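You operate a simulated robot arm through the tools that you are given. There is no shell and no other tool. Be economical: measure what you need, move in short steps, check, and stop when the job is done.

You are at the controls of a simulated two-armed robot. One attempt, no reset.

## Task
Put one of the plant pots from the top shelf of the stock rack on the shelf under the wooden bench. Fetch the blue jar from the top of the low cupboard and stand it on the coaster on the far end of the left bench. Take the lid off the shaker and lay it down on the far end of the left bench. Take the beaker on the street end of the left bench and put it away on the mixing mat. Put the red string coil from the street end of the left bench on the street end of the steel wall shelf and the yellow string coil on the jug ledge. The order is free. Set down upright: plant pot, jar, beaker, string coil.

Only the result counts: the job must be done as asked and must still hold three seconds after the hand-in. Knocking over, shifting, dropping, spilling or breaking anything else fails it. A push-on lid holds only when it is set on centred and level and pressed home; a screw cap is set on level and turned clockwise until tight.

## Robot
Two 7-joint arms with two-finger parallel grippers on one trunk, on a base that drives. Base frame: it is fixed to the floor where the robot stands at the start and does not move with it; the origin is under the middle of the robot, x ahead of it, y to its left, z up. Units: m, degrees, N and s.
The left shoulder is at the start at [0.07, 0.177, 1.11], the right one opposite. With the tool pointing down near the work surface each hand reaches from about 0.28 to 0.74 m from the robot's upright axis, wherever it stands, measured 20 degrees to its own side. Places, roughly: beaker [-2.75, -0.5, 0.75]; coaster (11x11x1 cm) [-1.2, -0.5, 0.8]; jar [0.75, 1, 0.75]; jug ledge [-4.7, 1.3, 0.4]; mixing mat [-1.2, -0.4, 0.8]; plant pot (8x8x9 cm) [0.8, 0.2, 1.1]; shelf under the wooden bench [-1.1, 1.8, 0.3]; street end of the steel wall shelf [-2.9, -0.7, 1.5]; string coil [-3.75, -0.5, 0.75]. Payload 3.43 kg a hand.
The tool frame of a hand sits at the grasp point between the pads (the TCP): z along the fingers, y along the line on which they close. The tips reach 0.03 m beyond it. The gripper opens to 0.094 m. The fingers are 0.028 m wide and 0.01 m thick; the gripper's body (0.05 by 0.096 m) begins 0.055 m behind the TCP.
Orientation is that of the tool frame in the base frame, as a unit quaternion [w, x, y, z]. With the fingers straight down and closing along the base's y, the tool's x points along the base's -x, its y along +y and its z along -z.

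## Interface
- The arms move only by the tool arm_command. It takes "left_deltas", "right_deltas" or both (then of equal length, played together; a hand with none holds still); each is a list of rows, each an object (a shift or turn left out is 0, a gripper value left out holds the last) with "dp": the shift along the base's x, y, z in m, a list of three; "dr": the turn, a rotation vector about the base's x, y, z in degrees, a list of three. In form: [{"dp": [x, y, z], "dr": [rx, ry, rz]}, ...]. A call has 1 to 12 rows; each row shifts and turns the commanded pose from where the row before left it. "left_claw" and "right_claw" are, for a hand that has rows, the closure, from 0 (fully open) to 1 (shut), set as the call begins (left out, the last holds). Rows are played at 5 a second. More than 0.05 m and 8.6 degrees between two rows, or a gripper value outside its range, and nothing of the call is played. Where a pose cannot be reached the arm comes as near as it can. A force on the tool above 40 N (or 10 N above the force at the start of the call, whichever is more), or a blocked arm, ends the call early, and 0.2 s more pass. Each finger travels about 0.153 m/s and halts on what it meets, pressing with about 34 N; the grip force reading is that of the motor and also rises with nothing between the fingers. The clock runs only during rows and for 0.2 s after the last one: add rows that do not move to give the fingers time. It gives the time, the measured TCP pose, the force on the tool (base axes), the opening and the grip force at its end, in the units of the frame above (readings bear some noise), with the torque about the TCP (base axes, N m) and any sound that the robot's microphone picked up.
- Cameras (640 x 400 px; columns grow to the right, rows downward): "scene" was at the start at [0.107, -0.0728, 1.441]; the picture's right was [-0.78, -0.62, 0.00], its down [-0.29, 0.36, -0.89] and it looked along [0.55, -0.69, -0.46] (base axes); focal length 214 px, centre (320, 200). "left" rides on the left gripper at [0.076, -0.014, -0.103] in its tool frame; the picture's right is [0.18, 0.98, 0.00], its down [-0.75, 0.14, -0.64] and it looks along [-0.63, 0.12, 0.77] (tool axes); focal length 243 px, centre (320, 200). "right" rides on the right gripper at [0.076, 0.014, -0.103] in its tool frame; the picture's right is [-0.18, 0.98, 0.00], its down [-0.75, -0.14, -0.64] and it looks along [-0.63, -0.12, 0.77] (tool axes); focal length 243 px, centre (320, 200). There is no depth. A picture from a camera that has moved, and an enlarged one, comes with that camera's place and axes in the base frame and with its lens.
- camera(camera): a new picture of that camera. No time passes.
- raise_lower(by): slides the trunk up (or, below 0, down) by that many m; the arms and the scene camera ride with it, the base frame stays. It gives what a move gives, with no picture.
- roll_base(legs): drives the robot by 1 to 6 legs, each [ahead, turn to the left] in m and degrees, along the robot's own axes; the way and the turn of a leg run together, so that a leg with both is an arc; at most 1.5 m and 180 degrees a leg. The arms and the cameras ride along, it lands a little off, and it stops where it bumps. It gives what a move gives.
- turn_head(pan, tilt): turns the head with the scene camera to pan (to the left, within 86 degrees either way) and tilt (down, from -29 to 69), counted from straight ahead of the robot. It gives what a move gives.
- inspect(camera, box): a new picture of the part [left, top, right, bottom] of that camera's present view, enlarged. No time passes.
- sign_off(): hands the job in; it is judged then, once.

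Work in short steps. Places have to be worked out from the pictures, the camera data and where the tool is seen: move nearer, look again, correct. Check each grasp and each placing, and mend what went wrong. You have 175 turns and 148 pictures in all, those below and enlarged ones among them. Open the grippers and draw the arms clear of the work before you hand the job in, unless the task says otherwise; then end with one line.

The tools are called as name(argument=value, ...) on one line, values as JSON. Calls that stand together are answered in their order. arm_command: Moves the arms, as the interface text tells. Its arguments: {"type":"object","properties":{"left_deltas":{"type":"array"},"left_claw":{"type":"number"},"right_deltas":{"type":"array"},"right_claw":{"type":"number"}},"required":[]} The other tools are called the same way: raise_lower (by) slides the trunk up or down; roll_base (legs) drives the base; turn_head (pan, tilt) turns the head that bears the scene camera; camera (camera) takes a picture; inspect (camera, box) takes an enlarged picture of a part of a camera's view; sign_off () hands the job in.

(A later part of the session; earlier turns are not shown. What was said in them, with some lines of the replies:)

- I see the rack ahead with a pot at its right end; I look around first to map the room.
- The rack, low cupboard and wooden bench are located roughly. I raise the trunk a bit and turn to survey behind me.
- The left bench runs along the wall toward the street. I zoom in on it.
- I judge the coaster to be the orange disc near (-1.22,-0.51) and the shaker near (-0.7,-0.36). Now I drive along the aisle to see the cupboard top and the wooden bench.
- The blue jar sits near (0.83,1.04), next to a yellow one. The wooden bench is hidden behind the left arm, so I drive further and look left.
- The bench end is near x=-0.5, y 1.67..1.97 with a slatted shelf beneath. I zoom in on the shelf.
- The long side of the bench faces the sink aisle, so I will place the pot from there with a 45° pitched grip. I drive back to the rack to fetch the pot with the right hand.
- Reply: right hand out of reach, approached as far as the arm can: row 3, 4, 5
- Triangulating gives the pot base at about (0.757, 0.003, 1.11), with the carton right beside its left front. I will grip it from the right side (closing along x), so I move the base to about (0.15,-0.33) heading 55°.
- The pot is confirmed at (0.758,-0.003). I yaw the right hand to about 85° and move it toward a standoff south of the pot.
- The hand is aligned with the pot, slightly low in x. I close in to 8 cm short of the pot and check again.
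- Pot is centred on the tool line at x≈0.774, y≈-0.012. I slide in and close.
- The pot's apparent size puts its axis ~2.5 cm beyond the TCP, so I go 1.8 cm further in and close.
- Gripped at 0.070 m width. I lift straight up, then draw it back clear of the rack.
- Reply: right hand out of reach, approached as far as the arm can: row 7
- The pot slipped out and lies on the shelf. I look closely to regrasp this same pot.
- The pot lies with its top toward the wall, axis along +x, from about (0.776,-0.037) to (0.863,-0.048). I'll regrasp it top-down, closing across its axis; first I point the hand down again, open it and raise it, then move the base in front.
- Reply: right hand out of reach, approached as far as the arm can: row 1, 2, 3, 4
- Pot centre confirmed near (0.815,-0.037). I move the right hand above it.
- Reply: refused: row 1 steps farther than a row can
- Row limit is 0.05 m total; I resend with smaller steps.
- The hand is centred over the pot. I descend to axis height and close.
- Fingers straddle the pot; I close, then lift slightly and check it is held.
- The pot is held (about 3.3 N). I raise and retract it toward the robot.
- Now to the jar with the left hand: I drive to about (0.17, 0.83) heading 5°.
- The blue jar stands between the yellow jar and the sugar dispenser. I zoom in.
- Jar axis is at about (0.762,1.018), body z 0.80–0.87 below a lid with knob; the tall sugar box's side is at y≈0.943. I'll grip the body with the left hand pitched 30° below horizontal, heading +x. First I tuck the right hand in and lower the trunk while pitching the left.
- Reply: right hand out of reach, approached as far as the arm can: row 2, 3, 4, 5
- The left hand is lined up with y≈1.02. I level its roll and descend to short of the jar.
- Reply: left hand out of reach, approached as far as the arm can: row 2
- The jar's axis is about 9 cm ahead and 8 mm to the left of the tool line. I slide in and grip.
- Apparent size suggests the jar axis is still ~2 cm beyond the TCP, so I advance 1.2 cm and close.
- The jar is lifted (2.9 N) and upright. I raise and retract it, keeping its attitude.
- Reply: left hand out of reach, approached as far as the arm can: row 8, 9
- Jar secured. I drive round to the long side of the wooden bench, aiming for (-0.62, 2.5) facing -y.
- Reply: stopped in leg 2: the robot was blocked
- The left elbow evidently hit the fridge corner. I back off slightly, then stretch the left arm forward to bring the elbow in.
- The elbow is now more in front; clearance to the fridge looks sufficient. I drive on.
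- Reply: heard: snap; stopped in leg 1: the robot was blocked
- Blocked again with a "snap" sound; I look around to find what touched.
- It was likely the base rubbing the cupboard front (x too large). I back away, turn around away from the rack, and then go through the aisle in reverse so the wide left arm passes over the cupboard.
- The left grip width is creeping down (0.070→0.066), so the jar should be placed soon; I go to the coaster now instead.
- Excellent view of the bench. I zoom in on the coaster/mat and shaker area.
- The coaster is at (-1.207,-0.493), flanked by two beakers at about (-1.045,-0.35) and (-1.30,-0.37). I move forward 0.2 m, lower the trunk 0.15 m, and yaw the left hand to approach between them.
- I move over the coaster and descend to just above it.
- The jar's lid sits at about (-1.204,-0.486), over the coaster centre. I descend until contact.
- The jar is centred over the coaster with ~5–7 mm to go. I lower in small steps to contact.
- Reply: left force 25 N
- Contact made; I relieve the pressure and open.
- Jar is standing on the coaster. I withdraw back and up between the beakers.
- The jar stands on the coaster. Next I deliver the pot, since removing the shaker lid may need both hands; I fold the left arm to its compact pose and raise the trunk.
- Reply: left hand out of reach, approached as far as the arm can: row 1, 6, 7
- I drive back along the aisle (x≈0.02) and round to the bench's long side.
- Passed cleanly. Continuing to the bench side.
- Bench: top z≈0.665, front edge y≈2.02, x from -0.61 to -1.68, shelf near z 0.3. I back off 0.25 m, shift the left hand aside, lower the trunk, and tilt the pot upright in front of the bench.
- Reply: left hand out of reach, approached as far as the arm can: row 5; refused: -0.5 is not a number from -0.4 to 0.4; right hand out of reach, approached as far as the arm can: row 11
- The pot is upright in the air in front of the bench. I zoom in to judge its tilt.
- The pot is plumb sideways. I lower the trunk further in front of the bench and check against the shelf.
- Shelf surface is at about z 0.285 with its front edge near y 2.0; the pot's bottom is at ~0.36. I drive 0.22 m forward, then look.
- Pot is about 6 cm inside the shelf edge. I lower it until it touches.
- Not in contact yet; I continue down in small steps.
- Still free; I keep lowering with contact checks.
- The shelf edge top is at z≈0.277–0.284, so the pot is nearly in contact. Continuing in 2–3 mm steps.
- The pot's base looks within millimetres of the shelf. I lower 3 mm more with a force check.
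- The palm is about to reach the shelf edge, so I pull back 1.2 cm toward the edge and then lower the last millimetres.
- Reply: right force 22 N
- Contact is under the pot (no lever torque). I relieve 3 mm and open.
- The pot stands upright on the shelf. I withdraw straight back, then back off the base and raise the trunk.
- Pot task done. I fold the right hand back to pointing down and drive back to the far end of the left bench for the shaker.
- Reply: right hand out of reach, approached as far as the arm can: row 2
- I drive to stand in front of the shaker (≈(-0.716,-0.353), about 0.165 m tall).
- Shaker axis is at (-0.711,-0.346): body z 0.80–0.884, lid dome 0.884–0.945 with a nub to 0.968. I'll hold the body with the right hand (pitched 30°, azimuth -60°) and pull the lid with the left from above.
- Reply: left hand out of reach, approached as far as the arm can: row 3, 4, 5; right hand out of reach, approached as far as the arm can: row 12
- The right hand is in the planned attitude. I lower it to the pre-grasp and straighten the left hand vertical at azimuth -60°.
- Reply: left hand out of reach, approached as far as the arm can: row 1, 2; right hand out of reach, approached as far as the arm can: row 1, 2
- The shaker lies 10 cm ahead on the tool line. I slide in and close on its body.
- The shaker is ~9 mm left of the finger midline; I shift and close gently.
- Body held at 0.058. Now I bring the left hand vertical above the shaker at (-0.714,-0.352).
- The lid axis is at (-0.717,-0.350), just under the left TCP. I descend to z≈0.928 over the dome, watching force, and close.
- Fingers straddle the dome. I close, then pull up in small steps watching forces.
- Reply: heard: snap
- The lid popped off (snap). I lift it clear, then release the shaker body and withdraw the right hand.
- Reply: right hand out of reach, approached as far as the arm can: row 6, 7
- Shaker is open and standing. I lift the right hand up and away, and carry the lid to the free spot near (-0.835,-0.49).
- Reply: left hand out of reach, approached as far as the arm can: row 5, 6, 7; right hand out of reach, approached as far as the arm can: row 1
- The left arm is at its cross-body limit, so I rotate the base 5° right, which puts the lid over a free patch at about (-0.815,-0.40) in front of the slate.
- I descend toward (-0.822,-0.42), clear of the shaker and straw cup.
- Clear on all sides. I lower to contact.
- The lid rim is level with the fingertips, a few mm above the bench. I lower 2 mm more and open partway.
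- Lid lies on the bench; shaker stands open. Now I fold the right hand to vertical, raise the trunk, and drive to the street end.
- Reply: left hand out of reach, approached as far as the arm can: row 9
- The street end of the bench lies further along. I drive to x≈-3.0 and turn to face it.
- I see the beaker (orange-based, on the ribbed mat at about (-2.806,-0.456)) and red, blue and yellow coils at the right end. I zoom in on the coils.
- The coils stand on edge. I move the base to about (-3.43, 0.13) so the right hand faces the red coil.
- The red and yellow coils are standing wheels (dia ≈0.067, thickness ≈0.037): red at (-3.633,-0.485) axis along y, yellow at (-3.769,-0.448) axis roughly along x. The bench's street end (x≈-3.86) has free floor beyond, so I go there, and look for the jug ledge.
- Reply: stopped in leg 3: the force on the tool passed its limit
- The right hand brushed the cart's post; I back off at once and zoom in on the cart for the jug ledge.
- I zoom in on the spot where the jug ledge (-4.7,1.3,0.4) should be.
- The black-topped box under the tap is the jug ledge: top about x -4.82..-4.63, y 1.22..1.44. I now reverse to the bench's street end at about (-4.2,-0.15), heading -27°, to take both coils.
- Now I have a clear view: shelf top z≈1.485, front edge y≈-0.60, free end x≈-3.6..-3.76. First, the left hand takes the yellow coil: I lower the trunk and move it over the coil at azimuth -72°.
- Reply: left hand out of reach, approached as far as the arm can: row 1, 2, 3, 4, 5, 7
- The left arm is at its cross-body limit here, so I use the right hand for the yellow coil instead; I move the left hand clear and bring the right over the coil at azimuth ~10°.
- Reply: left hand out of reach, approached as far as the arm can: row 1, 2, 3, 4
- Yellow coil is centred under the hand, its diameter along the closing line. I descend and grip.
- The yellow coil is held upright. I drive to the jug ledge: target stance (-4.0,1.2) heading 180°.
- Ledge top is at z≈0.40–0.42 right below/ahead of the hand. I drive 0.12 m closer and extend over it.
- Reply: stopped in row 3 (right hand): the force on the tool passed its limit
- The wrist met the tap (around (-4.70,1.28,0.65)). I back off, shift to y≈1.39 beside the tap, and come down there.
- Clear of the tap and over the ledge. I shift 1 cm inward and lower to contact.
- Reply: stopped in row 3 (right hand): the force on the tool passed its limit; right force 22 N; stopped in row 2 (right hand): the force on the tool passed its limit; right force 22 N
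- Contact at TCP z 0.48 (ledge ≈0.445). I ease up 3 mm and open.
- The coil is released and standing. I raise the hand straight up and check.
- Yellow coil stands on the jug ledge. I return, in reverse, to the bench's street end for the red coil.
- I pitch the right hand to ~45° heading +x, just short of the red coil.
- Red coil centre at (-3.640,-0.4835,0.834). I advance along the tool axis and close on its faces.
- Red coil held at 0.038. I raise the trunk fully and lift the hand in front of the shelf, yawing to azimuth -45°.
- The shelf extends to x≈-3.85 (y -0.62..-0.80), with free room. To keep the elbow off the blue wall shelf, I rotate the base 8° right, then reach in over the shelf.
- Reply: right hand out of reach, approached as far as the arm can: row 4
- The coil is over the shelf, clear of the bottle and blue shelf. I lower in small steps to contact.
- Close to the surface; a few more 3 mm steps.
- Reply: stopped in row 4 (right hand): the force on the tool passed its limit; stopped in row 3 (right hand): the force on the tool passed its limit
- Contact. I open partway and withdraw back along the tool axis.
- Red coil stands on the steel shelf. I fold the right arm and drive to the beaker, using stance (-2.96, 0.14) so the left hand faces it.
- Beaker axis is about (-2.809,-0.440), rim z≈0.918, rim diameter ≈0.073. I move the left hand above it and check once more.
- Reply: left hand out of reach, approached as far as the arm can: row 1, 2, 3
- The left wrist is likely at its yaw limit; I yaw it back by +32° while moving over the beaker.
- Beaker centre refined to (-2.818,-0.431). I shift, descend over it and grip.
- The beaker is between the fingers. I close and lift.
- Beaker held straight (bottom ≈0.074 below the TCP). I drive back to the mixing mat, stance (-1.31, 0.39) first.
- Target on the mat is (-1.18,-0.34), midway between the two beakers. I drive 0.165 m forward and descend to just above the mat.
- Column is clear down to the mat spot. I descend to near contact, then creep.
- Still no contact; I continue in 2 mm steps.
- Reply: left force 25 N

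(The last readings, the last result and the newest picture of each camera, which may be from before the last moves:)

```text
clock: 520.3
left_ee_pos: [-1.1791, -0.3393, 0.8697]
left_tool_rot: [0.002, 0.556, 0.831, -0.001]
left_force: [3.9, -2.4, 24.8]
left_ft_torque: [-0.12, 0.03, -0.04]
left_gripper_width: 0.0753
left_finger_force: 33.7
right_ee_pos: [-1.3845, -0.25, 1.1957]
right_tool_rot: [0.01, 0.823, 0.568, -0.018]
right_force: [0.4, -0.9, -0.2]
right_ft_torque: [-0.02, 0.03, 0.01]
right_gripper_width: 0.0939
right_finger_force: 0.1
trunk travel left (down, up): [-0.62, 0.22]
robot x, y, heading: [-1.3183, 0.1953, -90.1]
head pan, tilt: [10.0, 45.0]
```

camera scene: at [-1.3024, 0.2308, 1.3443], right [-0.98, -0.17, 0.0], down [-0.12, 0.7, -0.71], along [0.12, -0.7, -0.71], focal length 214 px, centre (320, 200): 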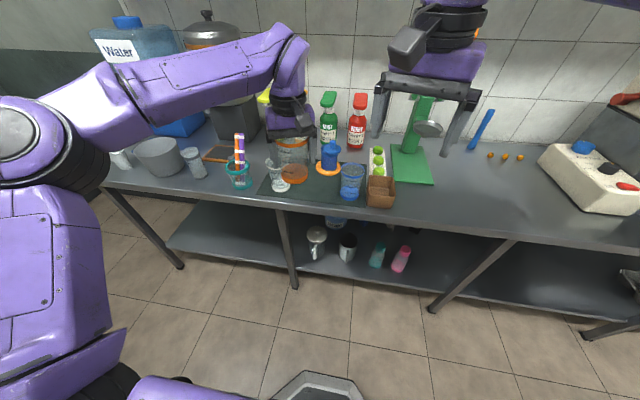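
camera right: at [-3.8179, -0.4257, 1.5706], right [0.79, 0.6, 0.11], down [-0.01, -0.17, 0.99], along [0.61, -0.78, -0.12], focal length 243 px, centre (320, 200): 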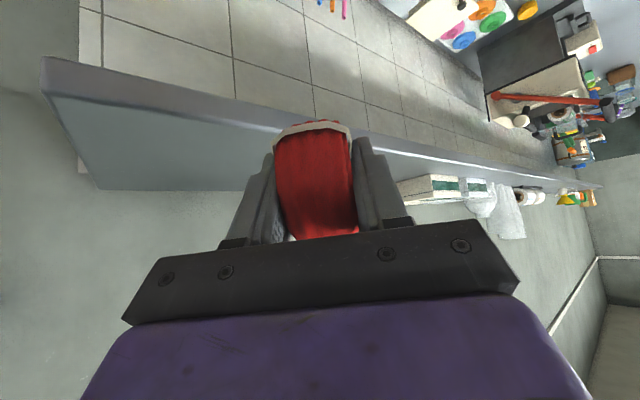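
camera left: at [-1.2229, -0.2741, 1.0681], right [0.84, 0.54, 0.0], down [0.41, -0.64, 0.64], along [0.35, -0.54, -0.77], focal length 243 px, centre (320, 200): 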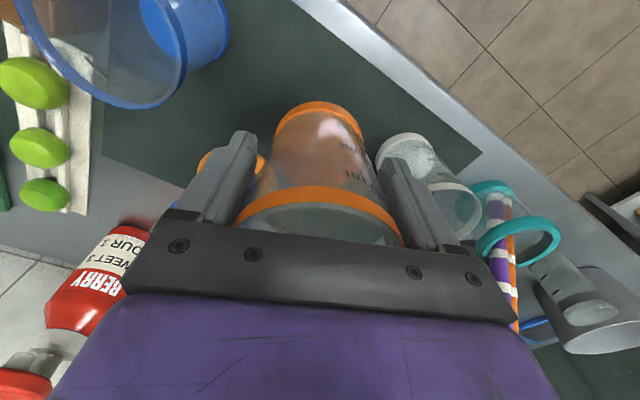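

Firm contact; I ease up 2 mm, open partway and lift straight off.

arm_command(left_deltas=[{"dp": [0, 0, 0.002]}, {}])

arm_command(left_claw=0.05, left_deltas=[{}, {}, {}])

arm_command(left_deltas=[{"dp": [0, 0, 0.02]}, {"dp": [0, 0, 0.03]}, {"dp": [0, 0, 0.04]}, {"dp": [0, 0, 0.04]}, {"dp": [0, 0, 0.04]}, {"dp": [0, 0.03, 0.03]}, {"dp": [0, 0.04, 0.02]}, {"dp": [0, 0.04, 0]}])

inspect(camera="scene", box=[120, 100, 440, 260])

```text
clock: 520.9
left_ee_pos: [-1.1796, -0.3389, 0.8704]
left_tool_rot: [0.002, 0.557, 0.831, 0.001]
left_force: [3.0, -1.6, 14.1]
left_ft_torque: [-0.35, 0.12, 0.08]
left_gripper_width: 0.0752
left_finger_force: 34.2
right_ee_pos: [-1.3852, -0.2509, 1.1939]
right_tool_rot: [0.01, 0.823, 0.568, -0.018]
right_force: [0.1, 0.1, -0.1]
right_ft_torque: [0.01, -0.03, 0.02]
right_gripper_width: 0.0939
right_finger_force: 0.1
trunk travel left (down, up): [-0.62, 0.22]
robot x, y, heading: [-1.3171, 0.1966, -89.9]
head pan, tilt: [10.0, 45.0]
```

```text
clock: 521.7
left_ee_pos: [-1.1794, -0.3414, 0.8691]
left_tool_rot: [0.001, 0.557, 0.831, 0.001]
left_force: [-0.3, 0.2, 0.6]
left_ft_torque: [0.0, -0.01, 0.0]
left_gripper_width: 0.0894
left_finger_force: 0.0
right_ee_pos: [-1.3847, -0.2531, 1.1924]
right_tool_rot: [0.01, 0.823, 0.568, -0.017]
right_force: [-1.3, 0.1, -0.8]
right_ft_torque: [0.04, 0.0, 0.02]
right_gripper_width: 0.0941
right_finger_force: 0.0
trunk travel left (down, up): [-0.62, 0.22]
robot x, y, heading: [-1.3157, 0.1996, -89.8]
head pan, tilt: [10.0, 45.0]
```

```text
clock: 523.5
left_ee_pos: [-1.1795, -0.2286, 1.0894]
left_tool_rot: [0.002, 0.557, 0.831, -0.001]
left_force: [-0.8, -0.1, 0.8]
left_ft_torque: [0.0, -0.04, 0.01]
left_gripper_width: 0.0893
left_finger_force: 0.1
right_ee_pos: [-1.3844, -0.2516, 1.1947]
right_tool_rot: [0.011, 0.822, 0.568, -0.018]
right_force: [-0.1, -0.1, -0.1]
right_ft_torque: [-0.03, 0.01, 0.01]
right_gripper_width: 0.094
right_finger_force: 0.0
trunk travel left (down, up): [-0.62, 0.22]
robot x, y, heading: [-1.3173, 0.1976, -90.2]
head pan, tilt: [10.0, 45.0]
```

```text
2.00 times, centred on (280, 180) of scene
camera zoom: at [-1.3014, 0.0675, 1.3445], right [-0.98, -0.17, 0.0], down [-0.12, 0.7, -0.71], along [0.12, -0.7, -0.71], focal length 429 px, centre (400, 240)
```

zoom: 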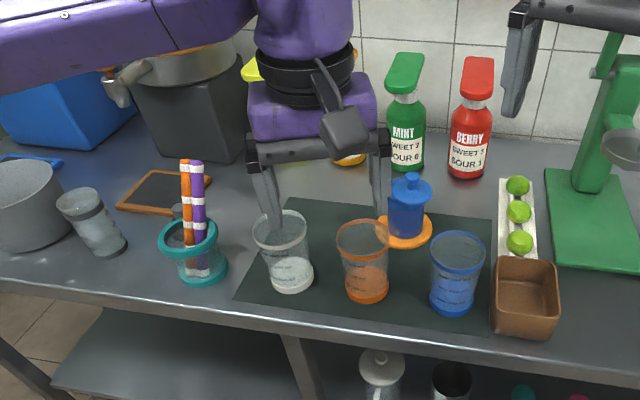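

Beaker stands on the mat. I check the jar's lid closely (because of the earlier "snap") and raise the arms clear.

roll_base(legs=[[-0.2, 0]])

turn_head(pan=8, tilt=40)

inspect(camera="scene", box=[280, 120, 400, 220])

```text
clock: 525.1
left_ee_pos: [-1.1795, -0.0296, 1.0892]
left_tool_rot: [0.001, 0.556, 0.831, 0.001]
left_force: [-0.4, 0.2, -0.2]
left_ft_torque: [0.05, -0.04, 0.02]
left_gripper_width: 0.0895
left_finger_force: 0.2
right_ee_pos: [-1.3852, -0.0517, 1.1936]
right_tool_rot: [0.01, 0.823, 0.568, -0.017]
right_force: [-0.1, 0.8, 0.2]
right_ft_torque: [-0.02, 0.01, -0.04]
right_gripper_width: 0.094
right_finger_force: 0.0
trunk travel left (down, up): [-0.62, 0.22]
robot x, y, heading: [-1.3185, 0.3982, -89.9]
head pan, tilt: [10.0, 45.0]
```

```text
clock: 525.8
left_ee_pos: [-1.179, -0.0293, 1.089]
left_tool_rot: [0.002, 0.557, 0.831, 0.001]
left_force: [-0.1, 0.2, 0.3]
left_ft_torque: [-0.02, -0.01, 0.04]
left_gripper_width: 0.0895
left_finger_force: 0.1
right_ee_pos: [-1.3844, -0.0517, 1.1933]
right_tool_rot: [0.009, 0.823, 0.568, -0.017]
right_force: [0.4, 0.7, -0.3]
right_ft_torque: [0.02, -0.01, 0.03]
right_gripper_width: 0.0942
right_finger_force: 0.0
trunk travel left (down, up): [-0.62, 0.22]
robot x, y, heading: [-1.3171, 0.3972, -89.6]
head pan, tilt: [8.0, 40.0]
```

```text
4.00 times, centred on (340, 170) of scene
camera zoom: at [-1.3046, 0.2638, 1.3517], right [-0.99, -0.14, 0.0], down [-0.09, 0.64, -0.77], along [0.11, -0.76, -0.64], focal length 858 px, centre (240, 320)
```

zoom: 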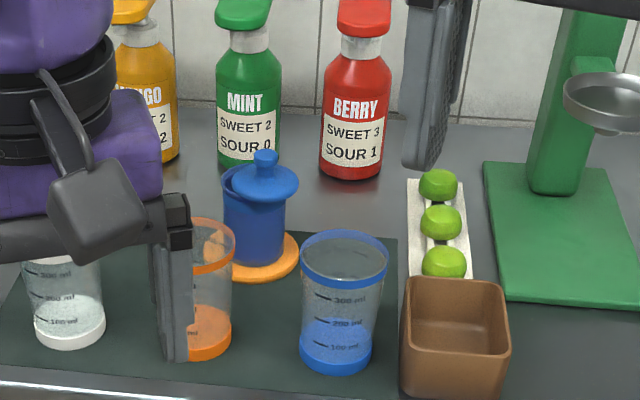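

The jar's lid is sitting askew (that was the snap). I must re-seat it: I drive forward again and bring the left hand above the jar for a close look.

roll_base(legs=[[0.225, 0]])

arm_command(left_claw=0, left_deltas=[{"dp": [-0.005, -0.04, 0]}, {"dp": [-0.005, -0.04, 0]}, {"dp": [-0.005, -0.04, 0]}, {"dp": [-0.005, -0.04, -0.01]}, {"dp": [-0.006, -0.04, -0.01]}, {"dp": [-0.006, -0.035, -0.01]}, {}])

camera(camera="left")

```text
clock: 527.5
left_ee_pos: [-1.1794, -0.2526, 1.0904]
left_tool_rot: [0.001, 0.556, 0.831, 0.001]
left_force: [-0.1, -0.5, 0.5]
left_ft_torque: [0.04, 0.0, -0.03]
left_gripper_width: 0.0892
left_finger_force: 0.1
right_ee_pos: [-1.3843, -0.2736, 1.1929]
right_tool_rot: [0.009, 0.823, 0.568, -0.017]
right_force: [-0.3, -0.3, 0.5]
right_ft_torque: [-0.03, -0.03, -0.01]
right_gripper_width: 0.0938
right_finger_force: 0.0
trunk travel left (down, up): [-0.62, 0.22]
robot x, y, heading: [-1.3165, 0.1771, -90.0]
head pan, tilt: [8.0, 40.0]
```

```text
clock: 529.0
left_ee_pos: [-1.2048, -0.4432, 1.0713]
left_tool_rot: [0.001, 0.556, 0.831, 0.001]
left_force: [-0.1, 0.1, -0.9]
left_ft_torque: [0.01, -0.02, 0.02]
left_gripper_width: 0.0941
left_finger_force: 0.0
left hand out of reach, approached as far as the arm can: row 5, 6
right_ee_pos: [-1.3849, -0.275, 1.1928]
right_tool_rot: [0.01, 0.822, 0.569, -0.017]
right_force: [-0.3, 0.0, -0.5]
right_ft_torque: [-0.02, -0.01, -0.01]
right_gripper_width: 0.0942
right_finger_force: 0.1
trunk travel left (down, up): [-0.62, 0.22]
robot x, y, heading: [-1.3157, 0.1758, -89.6]
head pan, tilt: [8.0, 40.0]
```

```text
4 pictures are left
camera left: at [-1.2479, -0.3772, 1.173], right [0.84, 0.54, 0.0], down [0.41, -0.64, 0.64], along [0.35, -0.54, -0.77], focal length 243 px, centre (320, 200)
```

left: 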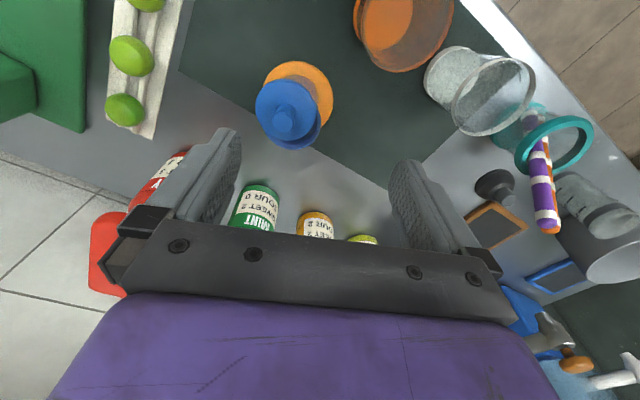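

Lid centre is about (-1.221,-0.489) versus jar axis (-1.211,-0.490). I move 6 cm closer, centre the left hand on the lid, and lower toward it.

roll_base(legs=[[0.06, 0]])

arm_command(left_deltas=[{"dp": [-0.015, 0.014, 0]}, {"dp": [0, 0, -0.04]}, {"dp": [0, 0, -0.04]}, {}])

camera(camera="left")

```text
clock: 530.0
left_ee_pos: [-1.2033, -0.4958, 1.0771]
left_tool_rot: [0.002, 0.556, 0.831, -0.003]
left_force: [-0.6, 0.1, 0.5]
left_ft_torque: [-0.07, 0.0, 0.01]
left_gripper_width: 0.0941
left_finger_force: 0.1
right_ee_pos: [-1.3841, -0.3273, 1.1974]
right_tool_rot: [0.011, 0.823, 0.568, -0.018]
right_force: [0.6, 1.3, 0.5]
right_ft_torque: [-0.07, -0.01, -0.03]
right_gripper_width: 0.094
right_finger_force: 0.1
trunk travel left (down, up): [-0.62, 0.22]
robot x, y, heading: [-1.313, 0.1159, -89.7]
head pan, tilt: [8.0, 40.0]
```

```text
clock: 531.0
left_ee_pos: [-1.221, -0.4861, 0.9941]
left_tool_rot: [0.002, 0.555, 0.832, -0.001]
left_force: [-0.5, 0.1, 1.0]
left_ft_torque: [-0.04, -0.04, -0.02]
left_gripper_width: 0.0942
left_finger_force: 0.1
right_ee_pos: [-1.3846, -0.3322, 1.194]
right_tool_rot: [0.01, 0.822, 0.569, -0.017]
right_force: [-0.2, -0.9, 0.6]
right_ft_torque: [-0.03, -0.03, 0.02]
right_gripper_width: 0.0938
right_finger_force: 0.0
trunk travel left (down, up): [-0.62, 0.22]
robot x, y, heading: [-1.318, 0.1181, -89.7]
head pan, tilt: [8.0, 40.0]
```

```text
3 pictures are left
camera left: at [-1.2626, -0.4199, 1.0953], right [0.84, 0.55, 0.0], down [0.42, -0.64, 0.64], along [0.35, -0.54, -0.76], focal length 243 px, centre (320, 200)
```

left: 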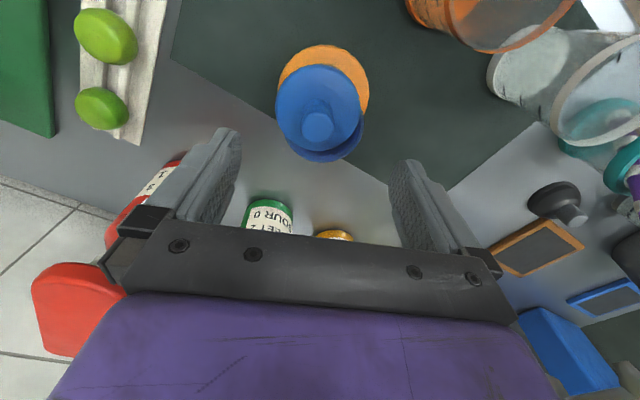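

Combining both views, the lid's disc centre is about (-1.224,-0.475,0.914), roughly 1.9 cm off the jar axis (-1.211,-0.489). I centre the hand on the lid, descend and grip it.

arm_command(left_deltas=[{"dp": [-0.003, 0.011, -0.02]}, {"dp": [0, 0, -0.03]}, {"dp": [0, 0, -0.025]}, {}])

arm_command(left_claw=1, left_deltas=[{}, {}, {}, {}])

```text
clock: 532.0
left_ee_pos: [-1.2218, -0.476, 0.9184]
left_tool_rot: [0.001, 0.555, 0.832, 0.0]
left_force: [0.4, 0.2, -0.1]
left_ft_torque: [-0.02, 0.0, -0.03]
left_gripper_width: 0.0939
left_finger_force: 0.1
right_ee_pos: [-1.3844, -0.3341, 1.1941]
right_tool_rot: [0.01, 0.822, 0.569, -0.017]
right_force: [0.5, 0.1, -0.2]
right_ft_torque: [-0.01, -0.03, 0.03]
right_gripper_width: 0.094
right_finger_force: 0.1
trunk travel left (down, up): [-0.62, 0.22]
robot x, y, heading: [-1.3167, 0.1123, -89.7]
head pan, tilt: [8.0, 40.0]
```

```text
clock: 533.0
left_ee_pos: [-1.223, -0.4767, 0.9171]
left_tool_rot: [0.002, 0.556, 0.831, 0.0]
left_force: [-0.3, -1.1, 1.8]
left_ft_torque: [-0.06, 0.04, 0.02]
left_gripper_width: 0.0659
left_finger_force: 33.7
right_ee_pos: [-1.3841, -0.3345, 1.1934]
right_tool_rot: [0.01, 0.822, 0.57, -0.017]
right_force: [0.8, 0.4, 0.1]
right_ft_torque: [-0.02, -0.01, 0.01]
right_gripper_width: 0.0941
right_finger_force: 0.0
trunk travel left (down, up): [-0.62, 0.22]
robot x, y, heading: [-1.3171, 0.1149, -90.0]
head pan, tilt: [8.0, 40.0]
```

Something of 0.066 is gripped. I lift 2 cm and take one look.

arm_command(left_deltas=[{"dp": [0, 0, 0.01]}, {"dp": [0, 0, 0.015]}, {}])

inspect(camera="left", box=[180, 20, 480, 250])

```text
clock: 533.8
left_ee_pos: [-1.2218, -0.4771, 0.9419]
left_tool_rot: [0.001, 0.555, 0.832, 0.003]
left_force: [0.4, 0.2, 0.6]
left_ft_torque: [0.0, -0.03, 0.0]
left_gripper_width: 0.0659
left_finger_force: 34.1
right_ee_pos: [-1.3844, -0.3336, 1.194]
right_tool_rot: [0.01, 0.822, 0.57, -0.017]
right_force: [-0.1, 0.2, -0.5]
right_ft_torque: [0.03, -0.01, 0.03]
right_gripper_width: 0.094
right_finger_force: 0.0
trunk travel left (down, up): [-0.62, 0.22]
robot x, y, heading: [-1.3139, 0.1201, -89.9]
head pan, tilt: [8.0, 40.0]
```

```text
1.74 times, centred on (330, 135) of left
camera zoom: at [-1.2651, -0.4114, 1.0441], right [0.84, 0.55, 0.0], down [0.42, -0.64, 0.64], along [0.35, -0.54, -0.77], focal length 422 px, centre (303, 313)
```

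zoom: 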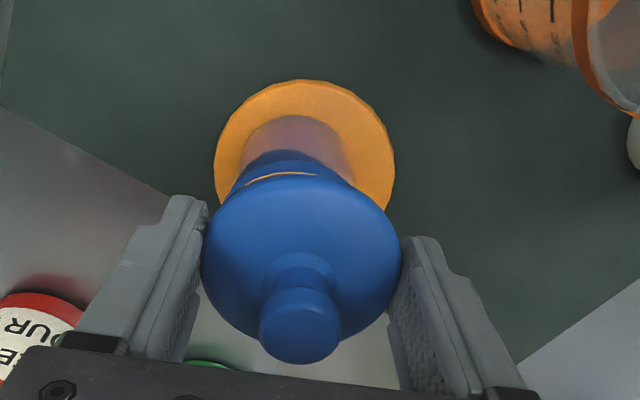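

The lid came off cleanly in the gripper. I lift higher so the open jar is fully visible and measure it relative to the hand.

arm_command(left_deltas=[{"dp": [0, 0, 0.03]}, {"dp": [0, 0, 0.03]}, {"dp": [0, 0, 0.02]}, {}])

inspect(camera="left", box=[220, 40, 420, 190])

```text
clock: 534.8
left_ee_pos: [-1.221, -0.4778, 1.0229]
left_tool_rot: [0.001, 0.556, 0.831, 0.001]
left_force: [0.4, -0.1, -0.6]
left_ft_torque: [-0.01, -0.03, 0.0]
left_gripper_width: 0.0659
left_finger_force: 33.7
right_ee_pos: [-1.3835, -0.3341, 1.1943]
right_tool_rot: [0.01, 0.822, 0.569, -0.017]
right_force: [-0.7, -1.1, -0.6]
right_ft_torque: [-0.01, 0.0, -0.01]
right_gripper_width: 0.094
right_finger_force: 0.0
trunk travel left (down, up): [-0.62, 0.22]
robot x, y, heading: [-1.3181, 0.1126, -89.9]
head pan, tilt: [8.0, 40.0]
```

```text
2.67 times, centred on (320, 115) of left
camera zoom: at [-1.265, -0.4113, 1.1238], right [0.84, 0.55, 0.0], down [0.42, -0.64, 0.64], along [0.35, -0.54, -0.77], focal length 647 px, centre (320, 427)
```

zoom: 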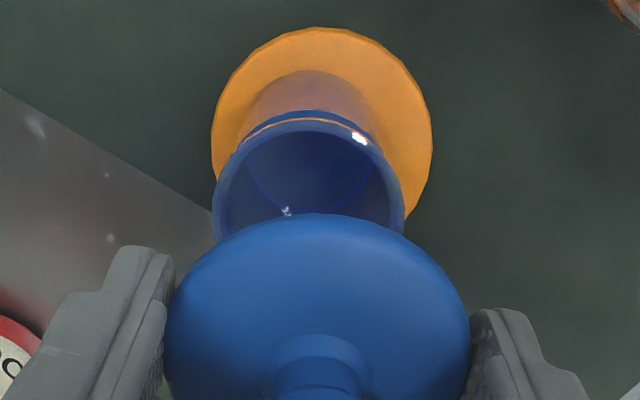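

Jar rim centre relative to the held lid is about (+0.005,-0.0135). I shift by that, lower until contact, then I'll release and press the knob down with closed fingers.

arm_command(left_deltas=[{"dp": [0.005, -0.0135, 0]}, {"dp": [0, 0, -0.03]}, {"dp": [0, 0, -0.03]}, {"dp": [0, 0, -0.02]}, {"dp": [0, 0, -0.008]}, {}])

arm_command(left_deltas=[{"dp": [0, 0, -0.003]}, {"dp": [0, 0, -0.003]}, {"dp": [0, 0, -0.002]}, {}])

```text
clock: 536.2
left_ee_pos: [-1.2151, -0.4902, 0.9334]
left_tool_rot: [0.001, 0.556, 0.831, 0.0]
left_force: [-0.2, 0.9, 1.0]
left_ft_torque: [0.03, 0.02, 0.01]
left_gripper_width: 0.0661
left_finger_force: 34.5
right_ee_pos: [-1.3843, -0.3333, 1.1936]
right_tool_rot: [0.01, 0.822, 0.569, -0.016]
right_force: [0.1, -0.1, 0.9]
right_ft_torque: [0.04, 0.0, 0.02]
right_gripper_width: 0.0939
right_finger_force: 0.1
trunk travel left (down, up): [-0.62, 0.22]
robot x, y, heading: [-1.3166, 0.1168, -90.0]
head pan, tilt: [8.0, 40.0]
```

```text
clock: 537.2
left_ee_pos: [-1.2167, -0.4896, 0.9283]
left_tool_rot: [0.002, 0.556, 0.832, 0.0]
left_force: [-0.2, -2.2, 8.0]
left_ft_torque: [-0.18, 0.08, -0.02]
left_gripper_width: 0.0658
left_finger_force: 34.3
right_ee_pos: [-1.3833, -0.3331, 1.1941]
right_tool_rot: [0.01, 0.822, 0.569, -0.017]
right_force: [0.8, -0.5, -0.2]
right_ft_torque: [-0.04, 0.01, -0.03]
right_gripper_width: 0.0939
right_finger_force: 0.0
trunk travel left (down, up): [-0.62, 0.22]
robot x, y, heading: [-1.3202, 0.114, -89.8]
head pan, tilt: [8.0, 40.0]
```

Contact at z 0.928. I press a little further while still gripping, to see if it snaps home.

arm_command(left_deltas=[{"dp": [0, 0, -0.002]}, {"dp": [0, 0, -0.002]}, {"dp": [0, 0, -0.002]}, {}])

```text
clock: 538.0
left_ee_pos: [-1.2159, -0.4904, 0.928]
left_tool_rot: [0.002, 0.554, 0.833, -0.005]
left_force: [0.0, 5.3, 20.0]
left_ft_torque: [0.33, -0.49, 0.13]
left_gripper_width: 0.0659
left_finger_force: 34.1
right_ee_pos: [-1.3832, -0.3309, 1.1945]
right_tool_rot: [0.009, 0.822, 0.569, -0.017]
right_force: [0.7, 0.3, 0.1]
right_ft_torque: [0.0, 0.02, 0.04]
right_gripper_width: 0.0939
right_finger_force: 0.0
trunk travel left (down, up): [-0.62, 0.22]
robot x, y, heading: [-1.3158, 0.1158, -89.7]
head pan, tilt: [8.0, 40.0]
stopped in row 4 (left hand): the force on the tool passed its limit (the readings are from after the stop); the commanded pose is now the measured one
```

Contact is biased to the +x/+y side, so the lid is ~3 mm too far that way. I ease up, shift (-0.003,-0.0015) and press again.

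arm_command(left_deltas=[{"dp": [0, 0, 0.006]}, {"dp": [-0.003, -0.0015, 0]}, {}, {"dp": [0, 0, -0.003]}, {"dp": [0, 0, -0.002]}, {"dp": [0, 0, -0.002]}, {}])

arm_command(left_deltas=[{"dp": [0, 0, -0.002]}, {"dp": [0, 0, -0.002]}, {"dp": [0, 0, -0.002]}, {"dp": [0, 0, -0.002]}, {}])

```text
clock: 539.6
left_ee_pos: [-1.2189, -0.4912, 0.9287]
left_tool_rot: [0.005, 0.555, 0.832, -0.006]
left_force: [3.8, -4.3, 31.2]
left_ft_torque: [0.26, -1.09, -0.09]
left_gripper_width: 0.066
left_finger_force: 33.6
right_ee_pos: [-1.3831, -0.331, 1.1958]
right_tool_rot: [0.011, 0.822, 0.569, -0.018]
right_force: [-0.9, -0.5, 0.5]
right_ft_torque: [-0.02, 0.01, 0.01]
right_gripper_width: 0.0938
right_finger_force: 0.1
trunk travel left (down, up): [-0.62, 0.22]
robot x, y, heading: [-1.3139, 0.1181, -89.8]
head pan, tilt: [8.0, 40.0]
```

```text
clock: 540.1
left_ee_pos: [-1.2191, -0.4921, 0.9282]
left_tool_rot: [0.004, 0.553, 0.833, -0.008]
left_force: [1.1, 5.6, 21.5]
left_ft_torque: [0.6, -0.67, 0.11]
left_gripper_width: 0.0659
left_finger_force: 33.9
right_ee_pos: [-1.384, -0.3318, 1.1939]
right_tool_rot: [0.01, 0.822, 0.569, -0.018]
right_force: [0.8, -0.5, 1.5]
right_ft_torque: [0.02, 0.01, 0.01]
right_gripper_width: 0.0939
right_finger_force: 0.1
trunk travel left (down, up): [-0.62, 0.22]
robot x, y, heading: [-1.3187, 0.1135, -89.7]
head pan, tilt: [8.0, 40.0]
stopped in row 2 (left hand): the force on the tool passed its limit (the readings are from after the stop); the commanded pose is now the measured one
```

The fingertips, not the lid, are meeting the rim. I ease up, release the lid in place, raise, close the fingers, and press on the knob instead.

arm_command(left_deltas=[{"dp": [0.001, 0.0005, 0.003]}, {}, {"dp": [0, 0, -0.001]}, {}])

arm_command(left_claw=0, left_deltas=[{}, {}, {}, {"dp": [0, 0, 0.03]}, {"dp": [0, 0, 0.04]}, {"dp": [-0.001, 0.003, 0.03]}, {}])

inspect(camera="left", box=[220, 40, 420, 190])

```text
clock: 541.1
left_ee_pos: [-1.2188, -0.4927, 0.9277]
left_tool_rot: [0.004, 0.553, 0.833, -0.005]
left_force: [-1.1, 2.0, 13.1]
left_ft_torque: [0.35, -0.32, 0.08]
left_gripper_width: 0.0657
left_finger_force: 34.6
right_ee_pos: [-1.3854, -0.3315, 1.1953]
right_tool_rot: [0.012, 0.822, 0.569, -0.017]
right_force: [-0.7, 0.4, -0.6]
right_ft_torque: [0.02, 0.01, 0.01]
right_gripper_width: 0.0935
right_finger_force: 0.0
trunk travel left (down, up): [-0.62, 0.22]
robot x, y, heading: [-1.3162, 0.1136, -89.8]
head pan, tilt: [8.0, 40.0]
```

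```text
clock: 542.7
left_ee_pos: [-1.2183, -0.4909, 1.0279]
left_tool_rot: [0.004, 0.554, 0.833, -0.006]
left_force: [0.2, 0.4, 0.0]
left_ft_torque: [0.01, -0.01, -0.04]
left_gripper_width: 0.0941
left_finger_force: 0.0
right_ee_pos: [-1.3833, -0.3326, 1.1946]
right_tool_rot: [0.01, 0.822, 0.569, -0.017]
right_force: [-0.7, -0.1, 0.3]
right_ft_torque: [0.01, -0.01, 0.0]
right_gripper_width: 0.0942
right_finger_force: 0.1
trunk travel left (down, up): [-0.62, 0.22]
robot x, y, heading: [-1.3182, 0.1182, -89.7]
head pan, tilt: [8.0, 40.0]
```

```text
2.67 times, centred on (320, 115) of left
camera zoom: at [-1.2617, -0.4247, 1.1278], right [0.84, 0.55, -0.01], down [0.42, -0.63, 0.65], along [0.35, -0.55, -0.76], focal length 647 px, centre (320, 427)
```

zoom: 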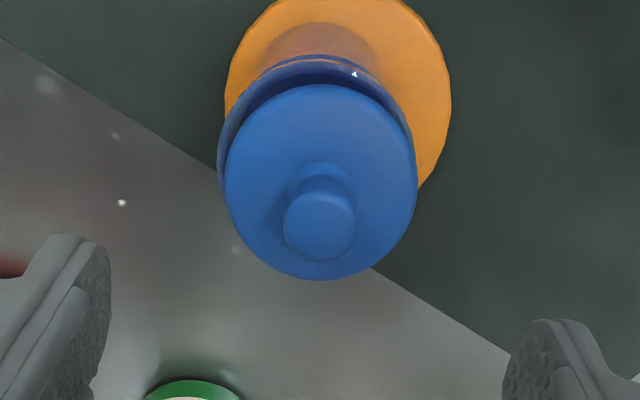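

The lid now sits centred to within ~2 mm on the jar. I close the fingers and press down on the knob.

arm_command(left_claw=1, left_deltas=[{}, {}, {}, {}, {"dp": [-0.001, -0.002, -0.02]}, {"dp": [0, 0, -0.02]}, {}])

arm_command(left_deltas=[{"dp": [0, 0, -0.004]}, {"dp": [0, 0, -0.004]}, {"dp": [0, 0, -0.004]}, {"dp": [0, 0, -0.004]}, {"dp": [0, 0, -0.004]}, {"dp": [0, 0, -0.004]}, {}])

```text
clock: 544.3
left_ee_pos: [-1.2197, -0.4924, 0.9863]
left_tool_rot: [0.004, 0.554, 0.832, -0.006]
left_force: [0.4, 0.6, 0.2]
left_ft_torque: [0.03, -0.03, 0.0]
left_gripper_width: 0.0
left_finger_force: 32.9
right_ee_pos: [-1.384, -0.3335, 1.1939]
right_tool_rot: [0.009, 0.822, 0.569, -0.016]
right_force: [-0.3, 0.7, 0.7]
right_ft_torque: [-0.06, 0.0, -0.01]
right_gripper_width: 0.094
right_finger_force: 0.1
trunk travel left (down, up): [-0.62, 0.22]
robot x, y, heading: [-1.318, 0.1157, -89.6]
head pan, tilt: [8.0, 40.0]
```

```text
clock: 545.9
left_ee_pos: [-1.2196, -0.4924, 0.9642]
left_tool_rot: [0.005, 0.554, 0.832, -0.008]
left_force: [0.2, -1.4, 16.5]
left_ft_torque: [-0.05, -0.01, 0.0]
left_gripper_width: 0.0
left_finger_force: 33.0
right_ee_pos: [-1.3841, -0.3324, 1.1951]
right_tool_rot: [0.011, 0.822, 0.569, -0.017]
right_force: [0.0, 0.1, 0.1]
right_ft_torque: [0.0, 0.03, 0.01]
right_gripper_width: 0.0941
right_finger_force: 0.0
trunk travel left (down, up): [-0.62, 0.22]
robot x, y, heading: [-1.3168, 0.1185, -89.7]
head pan, tilt: [8.0, 40.0]
```

Pressing at 16 N; I increase the push.

arm_command(left_deltas=[{"dp": [0, 0, -0.003]}, {"dp": [0, 0, -0.003]}, {"dp": [0, 0, -0.003]}, {"dp": [0, 0, -0.003]}, {}])

```text
clock: 546.5
left_ee_pos: [-1.221, -0.4928, 0.9639]
left_tool_rot: [0.004, 0.553, 0.833, -0.012]
left_force: [0.5, 3.4, 21.3]
left_ft_torque: [0.17, 0.02, 0.0]
left_gripper_width: 0.0
left_finger_force: 33.2
right_ee_pos: [-1.3849, -0.3323, 1.1942]
right_tool_rot: [0.01, 0.822, 0.569, -0.017]
right_force: [1.0, 0.1, -0.1]
right_ft_torque: [0.02, 0.01, 0.0]
right_gripper_width: 0.0939
right_finger_force: 0.0
trunk travel left (down, up): [-0.62, 0.22]
robot x, y, heading: [-1.3147, 0.1146, -89.8]
head pan, tilt: [8.0, 40.0]
stopped in row 2 (left hand): the force on the tool passed its limit (the readings are from after the stop); the commanded pose is now the measured one
```

No click yet; I estimate the lid is still ~3 mm off toward +x/-y. I re-grip the lid by its knob so I can nudge and press at the same time.

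arm_command(left_claw=0.4, left_deltas=[{"dp": [0.001, 0, 0.03]}, {}, {}, {"dp": [0, 0, -0.025]}, {"dp": [0, 0, -0.025]}, {}])

arm_command(left_claw=1, left_deltas=[{}, {}, {}, {}])

```text
clock: 547.9
left_ee_pos: [-1.2178, -0.4946, 0.9413]
left_tool_rot: [0.004, 0.554, 0.833, -0.01]
left_force: [0.3, 0.0, 0.6]
left_ft_torque: [-0.02, 0.03, -0.04]
left_gripper_width: 0.0563
left_finger_force: 0.1
right_ee_pos: [-1.3842, -0.3342, 1.1937]
right_tool_rot: [0.01, 0.821, 0.57, -0.017]
right_force: [0.4, 0.1, -0.9]
right_ft_torque: [-0.04, -0.01, 0.0]
right_gripper_width: 0.0943
right_finger_force: 0.1
trunk travel left (down, up): [-0.62, 0.22]
robot x, y, heading: [-1.3139, 0.1199, -89.8]
head pan, tilt: [8.0, 40.0]
```

```text
clock: 548.9
left_ee_pos: [-1.2173, -0.4946, 0.9396]
left_tool_rot: [0.004, 0.554, 0.832, -0.009]
left_force: [1.0, 0.1, -0.1]
left_ft_torque: [-0.03, -0.04, -0.01]
left_gripper_width: 0.0219
left_finger_force: 34.0
right_ee_pos: [-1.3842, -0.3328, 1.1937]
right_tool_rot: [0.009, 0.822, 0.569, -0.018]
right_force: [0.3, 0.5, 0.0]
right_ft_torque: [-0.02, 0.0, 0.02]
right_gripper_width: 0.0941
right_finger_force: 0.1
trunk travel left (down, up): [-0.62, 0.22]
robot x, y, heading: [-1.3146, 0.1166, -89.6]
head pan, tilt: [8.0, 40.0]
```

Knob gripped. I lift a few mm to see whether the lid is loose or engaged with the jar.

arm_command(left_deltas=[{"dp": [0, 0, 0.003]}, {"dp": [0, 0, 0.003]}, {}, {}])

```text
clock: 549.9
left_ee_pos: [-1.2196, -0.4947, 0.9459]
left_tool_rot: [0.003, 0.554, 0.832, -0.01]
left_force: [0.5, -0.2, -1.2]
left_ft_torque: [0.0, 0.01, 0.01]
left_gripper_width: 0.022
left_finger_force: 33.9
right_ee_pos: [-1.3841, -0.3347, 1.1941]
right_tool_rot: [0.01, 0.822, 0.569, -0.017]
right_force: [1.0, 0.0, -0.5]
right_ft_torque: [0.03, -0.01, 0.02]
right_gripper_width: 0.0938
right_finger_force: 0.2
trunk travel left (down, up): [-0.62, 0.22]
robot x, y, heading: [-1.3129, 0.1156, -89.8]
head pan, tilt: [8.0, 40.0]
```

The lid is loose. I level the tool, shift the lid (-0.001,+0.003) toward the jar axis, and press down.

arm_command(left_deltas=[{"dp": [-0.001, 0.003, 0], "dr": [1.1, -0.3, 0]}, {}, {"dp": [0, 0, -0.004]}, {"dp": [0, 0, -0.003]}, {"dp": [0, 0, -0.003]}, {"dp": [0, 0, -0.003]}, {}])

```text
clock: 551.6
left_ee_pos: [-1.2196, -0.4907, 0.9403]
left_tool_rot: [0.002, 0.555, 0.832, -0.006]
left_force: [-1.2, 6.3, 18.4]
left_ft_torque: [0.57, 0.12, 0.08]
left_gripper_width: 0.0223
left_finger_force: 33.8
right_ee_pos: [-1.3837, -0.3335, 1.1945]
right_tool_rot: [0.011, 0.822, 0.569, -0.018]
right_force: [0.1, -0.1, -0.1]
right_ft_torque: [0.03, 0.01, -0.02]
right_gripper_width: 0.0942
right_finger_force: 0.0
trunk travel left (down, up): [-0.62, 0.22]
robot x, y, heading: [-1.3146, 0.1143, -89.9]
head pan, tilt: [8.0, 40.0]
heard: snap
stopped in row 7 (left hand): the force on the tool passed its limit (the readings are from after the stop); the commanded pose is now the measured one
```

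Snap heard — the lid engaged. A tiny lift test should now show the jar's weight.

arm_command(left_deltas=[{"dp": [0, 0, 0.003]}, {"dp": [0, 0, 0.002]}, {}])

```text
clock: 552.5
left_ee_pos: [-1.2188, -0.4925, 0.9409]
left_tool_rot: [0.002, 0.553, 0.833, -0.003]
left_force: [-0.8, 0.9, -1.8]
left_ft_torque: [0.04, 0.01, -0.01]
left_gripper_width: 0.0223
left_finger_force: 34.1
right_ee_pos: [-1.3839, -0.334, 1.1924]
right_tool_rot: [0.009, 0.822, 0.569, -0.016]
right_force: [0.1, -0.2, 0.4]
right_ft_torque: [0.0, -0.04, 0.0]
right_gripper_width: 0.0942
right_finger_force: 0.1
trunk travel left (down, up): [-0.62, 0.22]
robot x, y, heading: [-1.3142, 0.1189, -89.9]
head pan, tilt: [8.0, 40.0]
```

arm_command(left_deltas=[{"dp": [0, 0, 0.003]}, {}, {}])

```text
clock: 553.2
left_ee_pos: [-1.2196, -0.4937, 0.946]
left_tool_rot: [0.002, 0.553, 0.833, -0.004]
left_force: [-1.0, 0.2, -0.2]
left_ft_torque: [0.02, -0.02, -0.03]
left_gripper_width: 0.0223
left_finger_force: 34.3
right_ee_pos: [-1.3839, -0.3343, 1.1939]
right_tool_rot: [0.009, 0.821, 0.57, -0.016]
right_force: [-0.3, 0.0, -0.1]
right_ft_torque: [0.03, 0.0, 0.01]
right_gripper_width: 0.094
right_finger_force: 0.0
trunk travel left (down, up): [-0.62, 0.22]
robot x, y, heading: [-1.3177, 0.113, -90.0]
head pan, tilt: [8.0, 40.0]
heard: snap
```

The lift test pulled it off again (so it had engaged). I return to the same spot, press home once more, and then simply open.

arm_command(left_deltas=[{"dp": [0, 0.003, 0]}, {}, {"dp": [0, 0, -0.004]}, {"dp": [0, 0, -0.003]}, {"dp": [0, 0, -0.003]}, {"dp": [0, 0, -0.003]}, {}])

```text
clock: 554.8
left_ee_pos: [-1.2199, -0.4887, 0.939]
left_tool_rot: [0.002, 0.552, 0.834, -0.011]
left_force: [-0.1, 5.9, 20.0]
left_ft_torque: [0.68, -0.14, 0.09]
left_gripper_width: 0.0215
left_finger_force: 33.8
right_ee_pos: [-1.3843, -0.3301, 1.1941]
right_tool_rot: [0.01, 0.822, 0.569, -0.017]
right_force: [0.0, -0.8, 0.4]
right_ft_torque: [0.01, 0.03, 0.03]
right_gripper_width: 0.0941
right_finger_force: 0.0
trunk travel left (down, up): [-0.62, 0.22]
robot x, y, heading: [-1.3154, 0.1145, -89.8]
head pan, tilt: [8.0, 40.0]
stopped in row 7 (left hand): the force on the tool passed its limit (the readings are from after the stop); the commanded pose is now the measured one
```

No click; the contact is on the +y side, so I ease up, move 2.5 mm in -y, re-level, and press again.

arm_command(left_deltas=[{"dp": [0, 0, 0.006]}, {"dp": [0, -0.0025, 0], "dr": [1.2, -0.4, 0]}, {}, {"dp": [0, 0, -0.003]}, {"dp": [0, 0, -0.003]}, {"dp": [0, 0, -0.003]}, {"dp": [0, 0, -0.003]}, {"dp": [0, 0, -0.002]}, {}])

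```text
clock: 556.3
left_ee_pos: [-1.2192, -0.4927, 0.9396]
left_tool_rot: [0.001, 0.552, 0.834, -0.005]
left_force: [0.2, 6.5, 19.4]
left_ft_torque: [0.64, -0.2, 0.11]
left_gripper_width: 0.0214
left_finger_force: 33.9
right_ee_pos: [-1.3842, -0.3315, 1.1943]
right_tool_rot: [0.01, 0.822, 0.569, -0.018]
right_force: [-0.7, -1.2, -0.5]
right_ft_torque: [0.02, 0.04, 0.01]
right_gripper_width: 0.094
right_finger_force: 0.1
trunk travel left (down, up): [-0.62, 0.22]
robot x, y, heading: [-1.3176, 0.1162, -89.7]
head pan, tilt: [8.0, 40.0]
stopped in row 7 (left hand): the force on the tool passed its limit (the readings are from after the stop); the commanded pose is now the measured one
```

Still a +y-side contact, implying slight tilt. I ease up, correct the tilt further, set y between the two tries, and press again.

arm_command(left_deltas=[{"dp": [0, 0, 0.006]}, {"dp": [-0.0005, 0.0015, 0], "dr": [1.5, -0.2, 0]}, {}, {"dp": [0, 0, -0.003]}, {"dp": [0, 0, -0.003]}, {"dp": [0, 0, -0.003]}, {"dp": [0, 0, -0.003]}, {"dp": [0, 0, -0.002]}, {}])

```text
clock: 557.9
left_ee_pos: [-1.2186, -0.4951, 0.9406]
left_tool_rot: [-0.003, 0.552, 0.834, 0.003]
left_force: [-0.3, 6.1, 18.7]
left_ft_torque: [0.47, -0.11, 0.05]
left_gripper_width: 0.0216
left_finger_force: 34.0
right_ee_pos: [-1.3837, -0.3318, 1.1951]
right_tool_rot: [0.01, 0.822, 0.569, -0.018]
right_force: [0.2, -0.3, -0.2]
right_ft_torque: [0.02, -0.01, 0.01]
right_gripper_width: 0.0939
right_finger_force: 0.1
trunk travel left (down, up): [-0.62, 0.22]
robot x, y, heading: [-1.3163, 0.1185, -89.7]
head pan, tilt: [8.0, 40.0]
stopped in row 7 (left hand): the force on the tool passed its limit (the readings are from after the stop); the commanded pose is now the measured one
```

The hand has drifted to -y under load. I lift free and read the true position before re-aiming.

arm_command(left_deltas=[{"dp": [0, 0, 0.008]}, {"dr": [-0.7, 0, 0]}, {}, {}])

```text
clock: 558.9
left_ee_pos: [-1.2188, -0.4954, 0.9441]
left_tool_rot: [0.0, 0.551, 0.834, -0.001]
left_force: [-0.2, 0.5, -0.5]
left_ft_torque: [0.0, 0.03, -0.02]
left_gripper_width: 0.0213
left_finger_force: 34.0
right_ee_pos: [-1.3839, -0.3351, 1.1939]
right_tool_rot: [0.009, 0.822, 0.569, -0.016]
right_force: [-0.2, -0.8, -0.1]
right_ft_torque: [-0.02, 0.0, -0.01]
right_gripper_width: 0.0939
right_finger_force: 0.0
trunk travel left (down, up): [-0.62, 0.22]
robot x, y, heading: [-1.3159, 0.1143, -89.9]
head pan, tilt: [8.0, 40.0]
```

Now level and free at (-1.2188,-0.4954). I move to the successful spot (-1.2206,-0.4917) and press.

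arm_command(left_deltas=[{"dp": [0, 0, 0.003]}, {"dp": [-0.0018, 0.0037, 0]}, {}, {"dp": [0, 0, -0.004]}, {"dp": [0, 0, -0.003]}, {"dp": [0, 0, -0.003]}, {"dp": [0, 0, -0.003]}, {"dp": [0, 0, -0.002]}, {}])

```text
clock: 560.6
left_ee_pos: [-1.2211, -0.4906, 0.9405]
left_tool_rot: [0.001, 0.551, 0.834, -0.007]
left_force: [0.3, 6.4, 18.8]
left_ft_torque: [0.86, -0.12, 0.08]
left_gripper_width: 0.0212
left_finger_force: 34.0
right_ee_pos: [-1.3843, -0.3321, 1.1947]
right_tool_rot: [0.01, 0.822, 0.57, -0.017]
right_force: [0.4, -0.1, 0.2]
right_ft_torque: [0.04, -0.01, -0.01]
right_gripper_width: 0.0941
right_finger_force: 0.1
trunk travel left (down, up): [-0.62, 0.22]
robot x, y, heading: [-1.3148, 0.1129, -89.9]
head pan, tilt: [8.0, 40.0]
heard: snap
stopped in row 8 (left hand): the force on the tool passed its limit (the readings are from after the stop); the commanded pose is now the measured one
```

Snap again. I open without lifting, raise, then press the knob centrally with closed fingers to be sure it's home.

arm_command(left_claw=0.4, left_deltas=[{}, {}, {}, {"dp": [0, 0, 0.025]}, {"dp": [0, 0, 0.025]}, {}])

arm_command(left_claw=1, left_deltas=[{}, {}, {}, {"dp": [0, 0, -0.015]}, {"dp": [0, 0, -0.005]}, {"dp": [0, 0, -0.005]}, {"dp": [0, 0, -0.004]}, {"dp": [0, 0, -0.003]}, {"dp": [0, 0, -0.003]}, {}])

```text
clock: 562.0
left_ee_pos: [-1.2204, -0.4931, 0.9858]
left_tool_rot: [0.0, 0.551, 0.834, -0.005]
left_force: [1.1, -0.3, 0.3]
left_ft_torque: [0.01, 0.0, 0.0]
left_gripper_width: 0.0563
left_finger_force: 0.0
right_ee_pos: [-1.3835, -0.3355, 1.1938]
right_tool_rot: [0.009, 0.822, 0.57, -0.016]
right_force: [-0.4, -0.1, -0.2]
right_ft_torque: [-0.02, -0.01, 0.02]
right_gripper_width: 0.0938
right_finger_force: 0.1
trunk travel left (down, up): [-0.62, 0.22]
robot x, y, heading: [-1.3169, 0.1115, -89.8]
head pan, tilt: [8.0, 40.0]
```

```text
clock: 563.8
left_ee_pos: [-1.2218, -0.4946, 0.9653]
left_tool_rot: [0.003, 0.551, 0.835, -0.013]
left_force: [1.2, 4.3, 22.2]
left_ft_torque: [0.32, -0.01, -0.03]
left_gripper_width: 0.0
left_finger_force: 33.3
right_ee_pos: [-1.3845, -0.3309, 1.194]
right_tool_rot: [0.009, 0.822, 0.57, -0.017]
right_force: [0.4, -0.3, 0.6]
right_ft_torque: [0.05, 0.06, 0.0]
right_gripper_width: 0.094
right_finger_force: 0.1
trunk travel left (down, up): [-0.62, 0.22]
robot x, y, heading: [-1.3123, 0.118, -89.9]
head pan, tilt: [8.0, 40.0]
stopped in row 8 (left hand): the force on the tool passed its limit (the readings are from after the stop); the commanded pose is now the measured one
```

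The lid bears the push with no further movement. I raise the hand, open, back the robot away and take the last picture of the jar.

arm_command(left_claw=0, left_deltas=[{"dp": [0, 0, 0.04]}, {"dp": [0, 0, 0.045]}, {"dp": [0, 0.02, 0.04]}, {"dp": [0, 0.04, 0.02]}])

roll_base(legs=[[-0.25, 0]])

inspect(camera="scene", box=[280, 120, 400, 220])

```text
clock: 564.8
left_ee_pos: [-1.219, -0.4322, 1.1068]
left_tool_rot: [0.002, 0.55, 0.835, -0.01]
left_force: [0.6, 0.7, 0.4]
left_ft_torque: [-0.01, 0.03, -0.02]
left_gripper_width: 0.094
left_finger_force: 0.0
right_ee_pos: [-1.383, -0.3325, 1.1949]
right_tool_rot: [0.01, 0.822, 0.569, -0.017]
right_force: [0.2, 0.4, -0.5]
right_ft_torque: [-0.01, -0.01, -0.04]
right_gripper_width: 0.0941
right_finger_force: 0.1
trunk travel left (down, up): [-0.62, 0.22]
robot x, y, heading: [-1.319, 0.1146, -89.7]
head pan, tilt: [8.0, 40.0]
```

```text
clock: 566.6
left_ee_pos: [-1.2216, -0.1867, 1.1052]
left_tool_rot: [0.002, 0.551, 0.834, -0.01]
left_force: [-0.9, 0.0, -0.3]
left_ft_torque: [0.0, -0.03, 0.01]
left_gripper_width: 0.0938
left_finger_force: 0.1
right_ee_pos: [-1.3848, -0.0859, 1.193]
right_tool_rot: [0.009, 0.822, 0.569, -0.016]
right_force: [0.4, 0.4, -0.3]
right_ft_torque: [0.02, 0.01, -0.03]
right_gripper_width: 0.0942
right_finger_force: 0.0
trunk travel left (down, up): [-0.62, 0.22]
robot x, y, heading: [-1.3183, 0.3653, -89.5]
head pan, tilt: [8.0, 40.0]
```

```text
refused: no pictures are left
```

Every step was carried out, but I can't confirm with a picture that the jar's lid is seated. The signs are good: the last snap heard was the lid engaging, and the knob then held a 40 N press without moving. The pot, coils, beaker and shaker lid looked right in the pictures taken after each was placed. Both hands are open and clear of the work, so I hand the job in.

sign_off()

```text
The job is handed in.
```

I handed the job in with all six items placed, but I had no picture left to confirm that the jar's lid, which came off in transit and was pressed back on until it snapped, sits straight; the pot also slipped and fell over on its rack shelf before I regrasped it.
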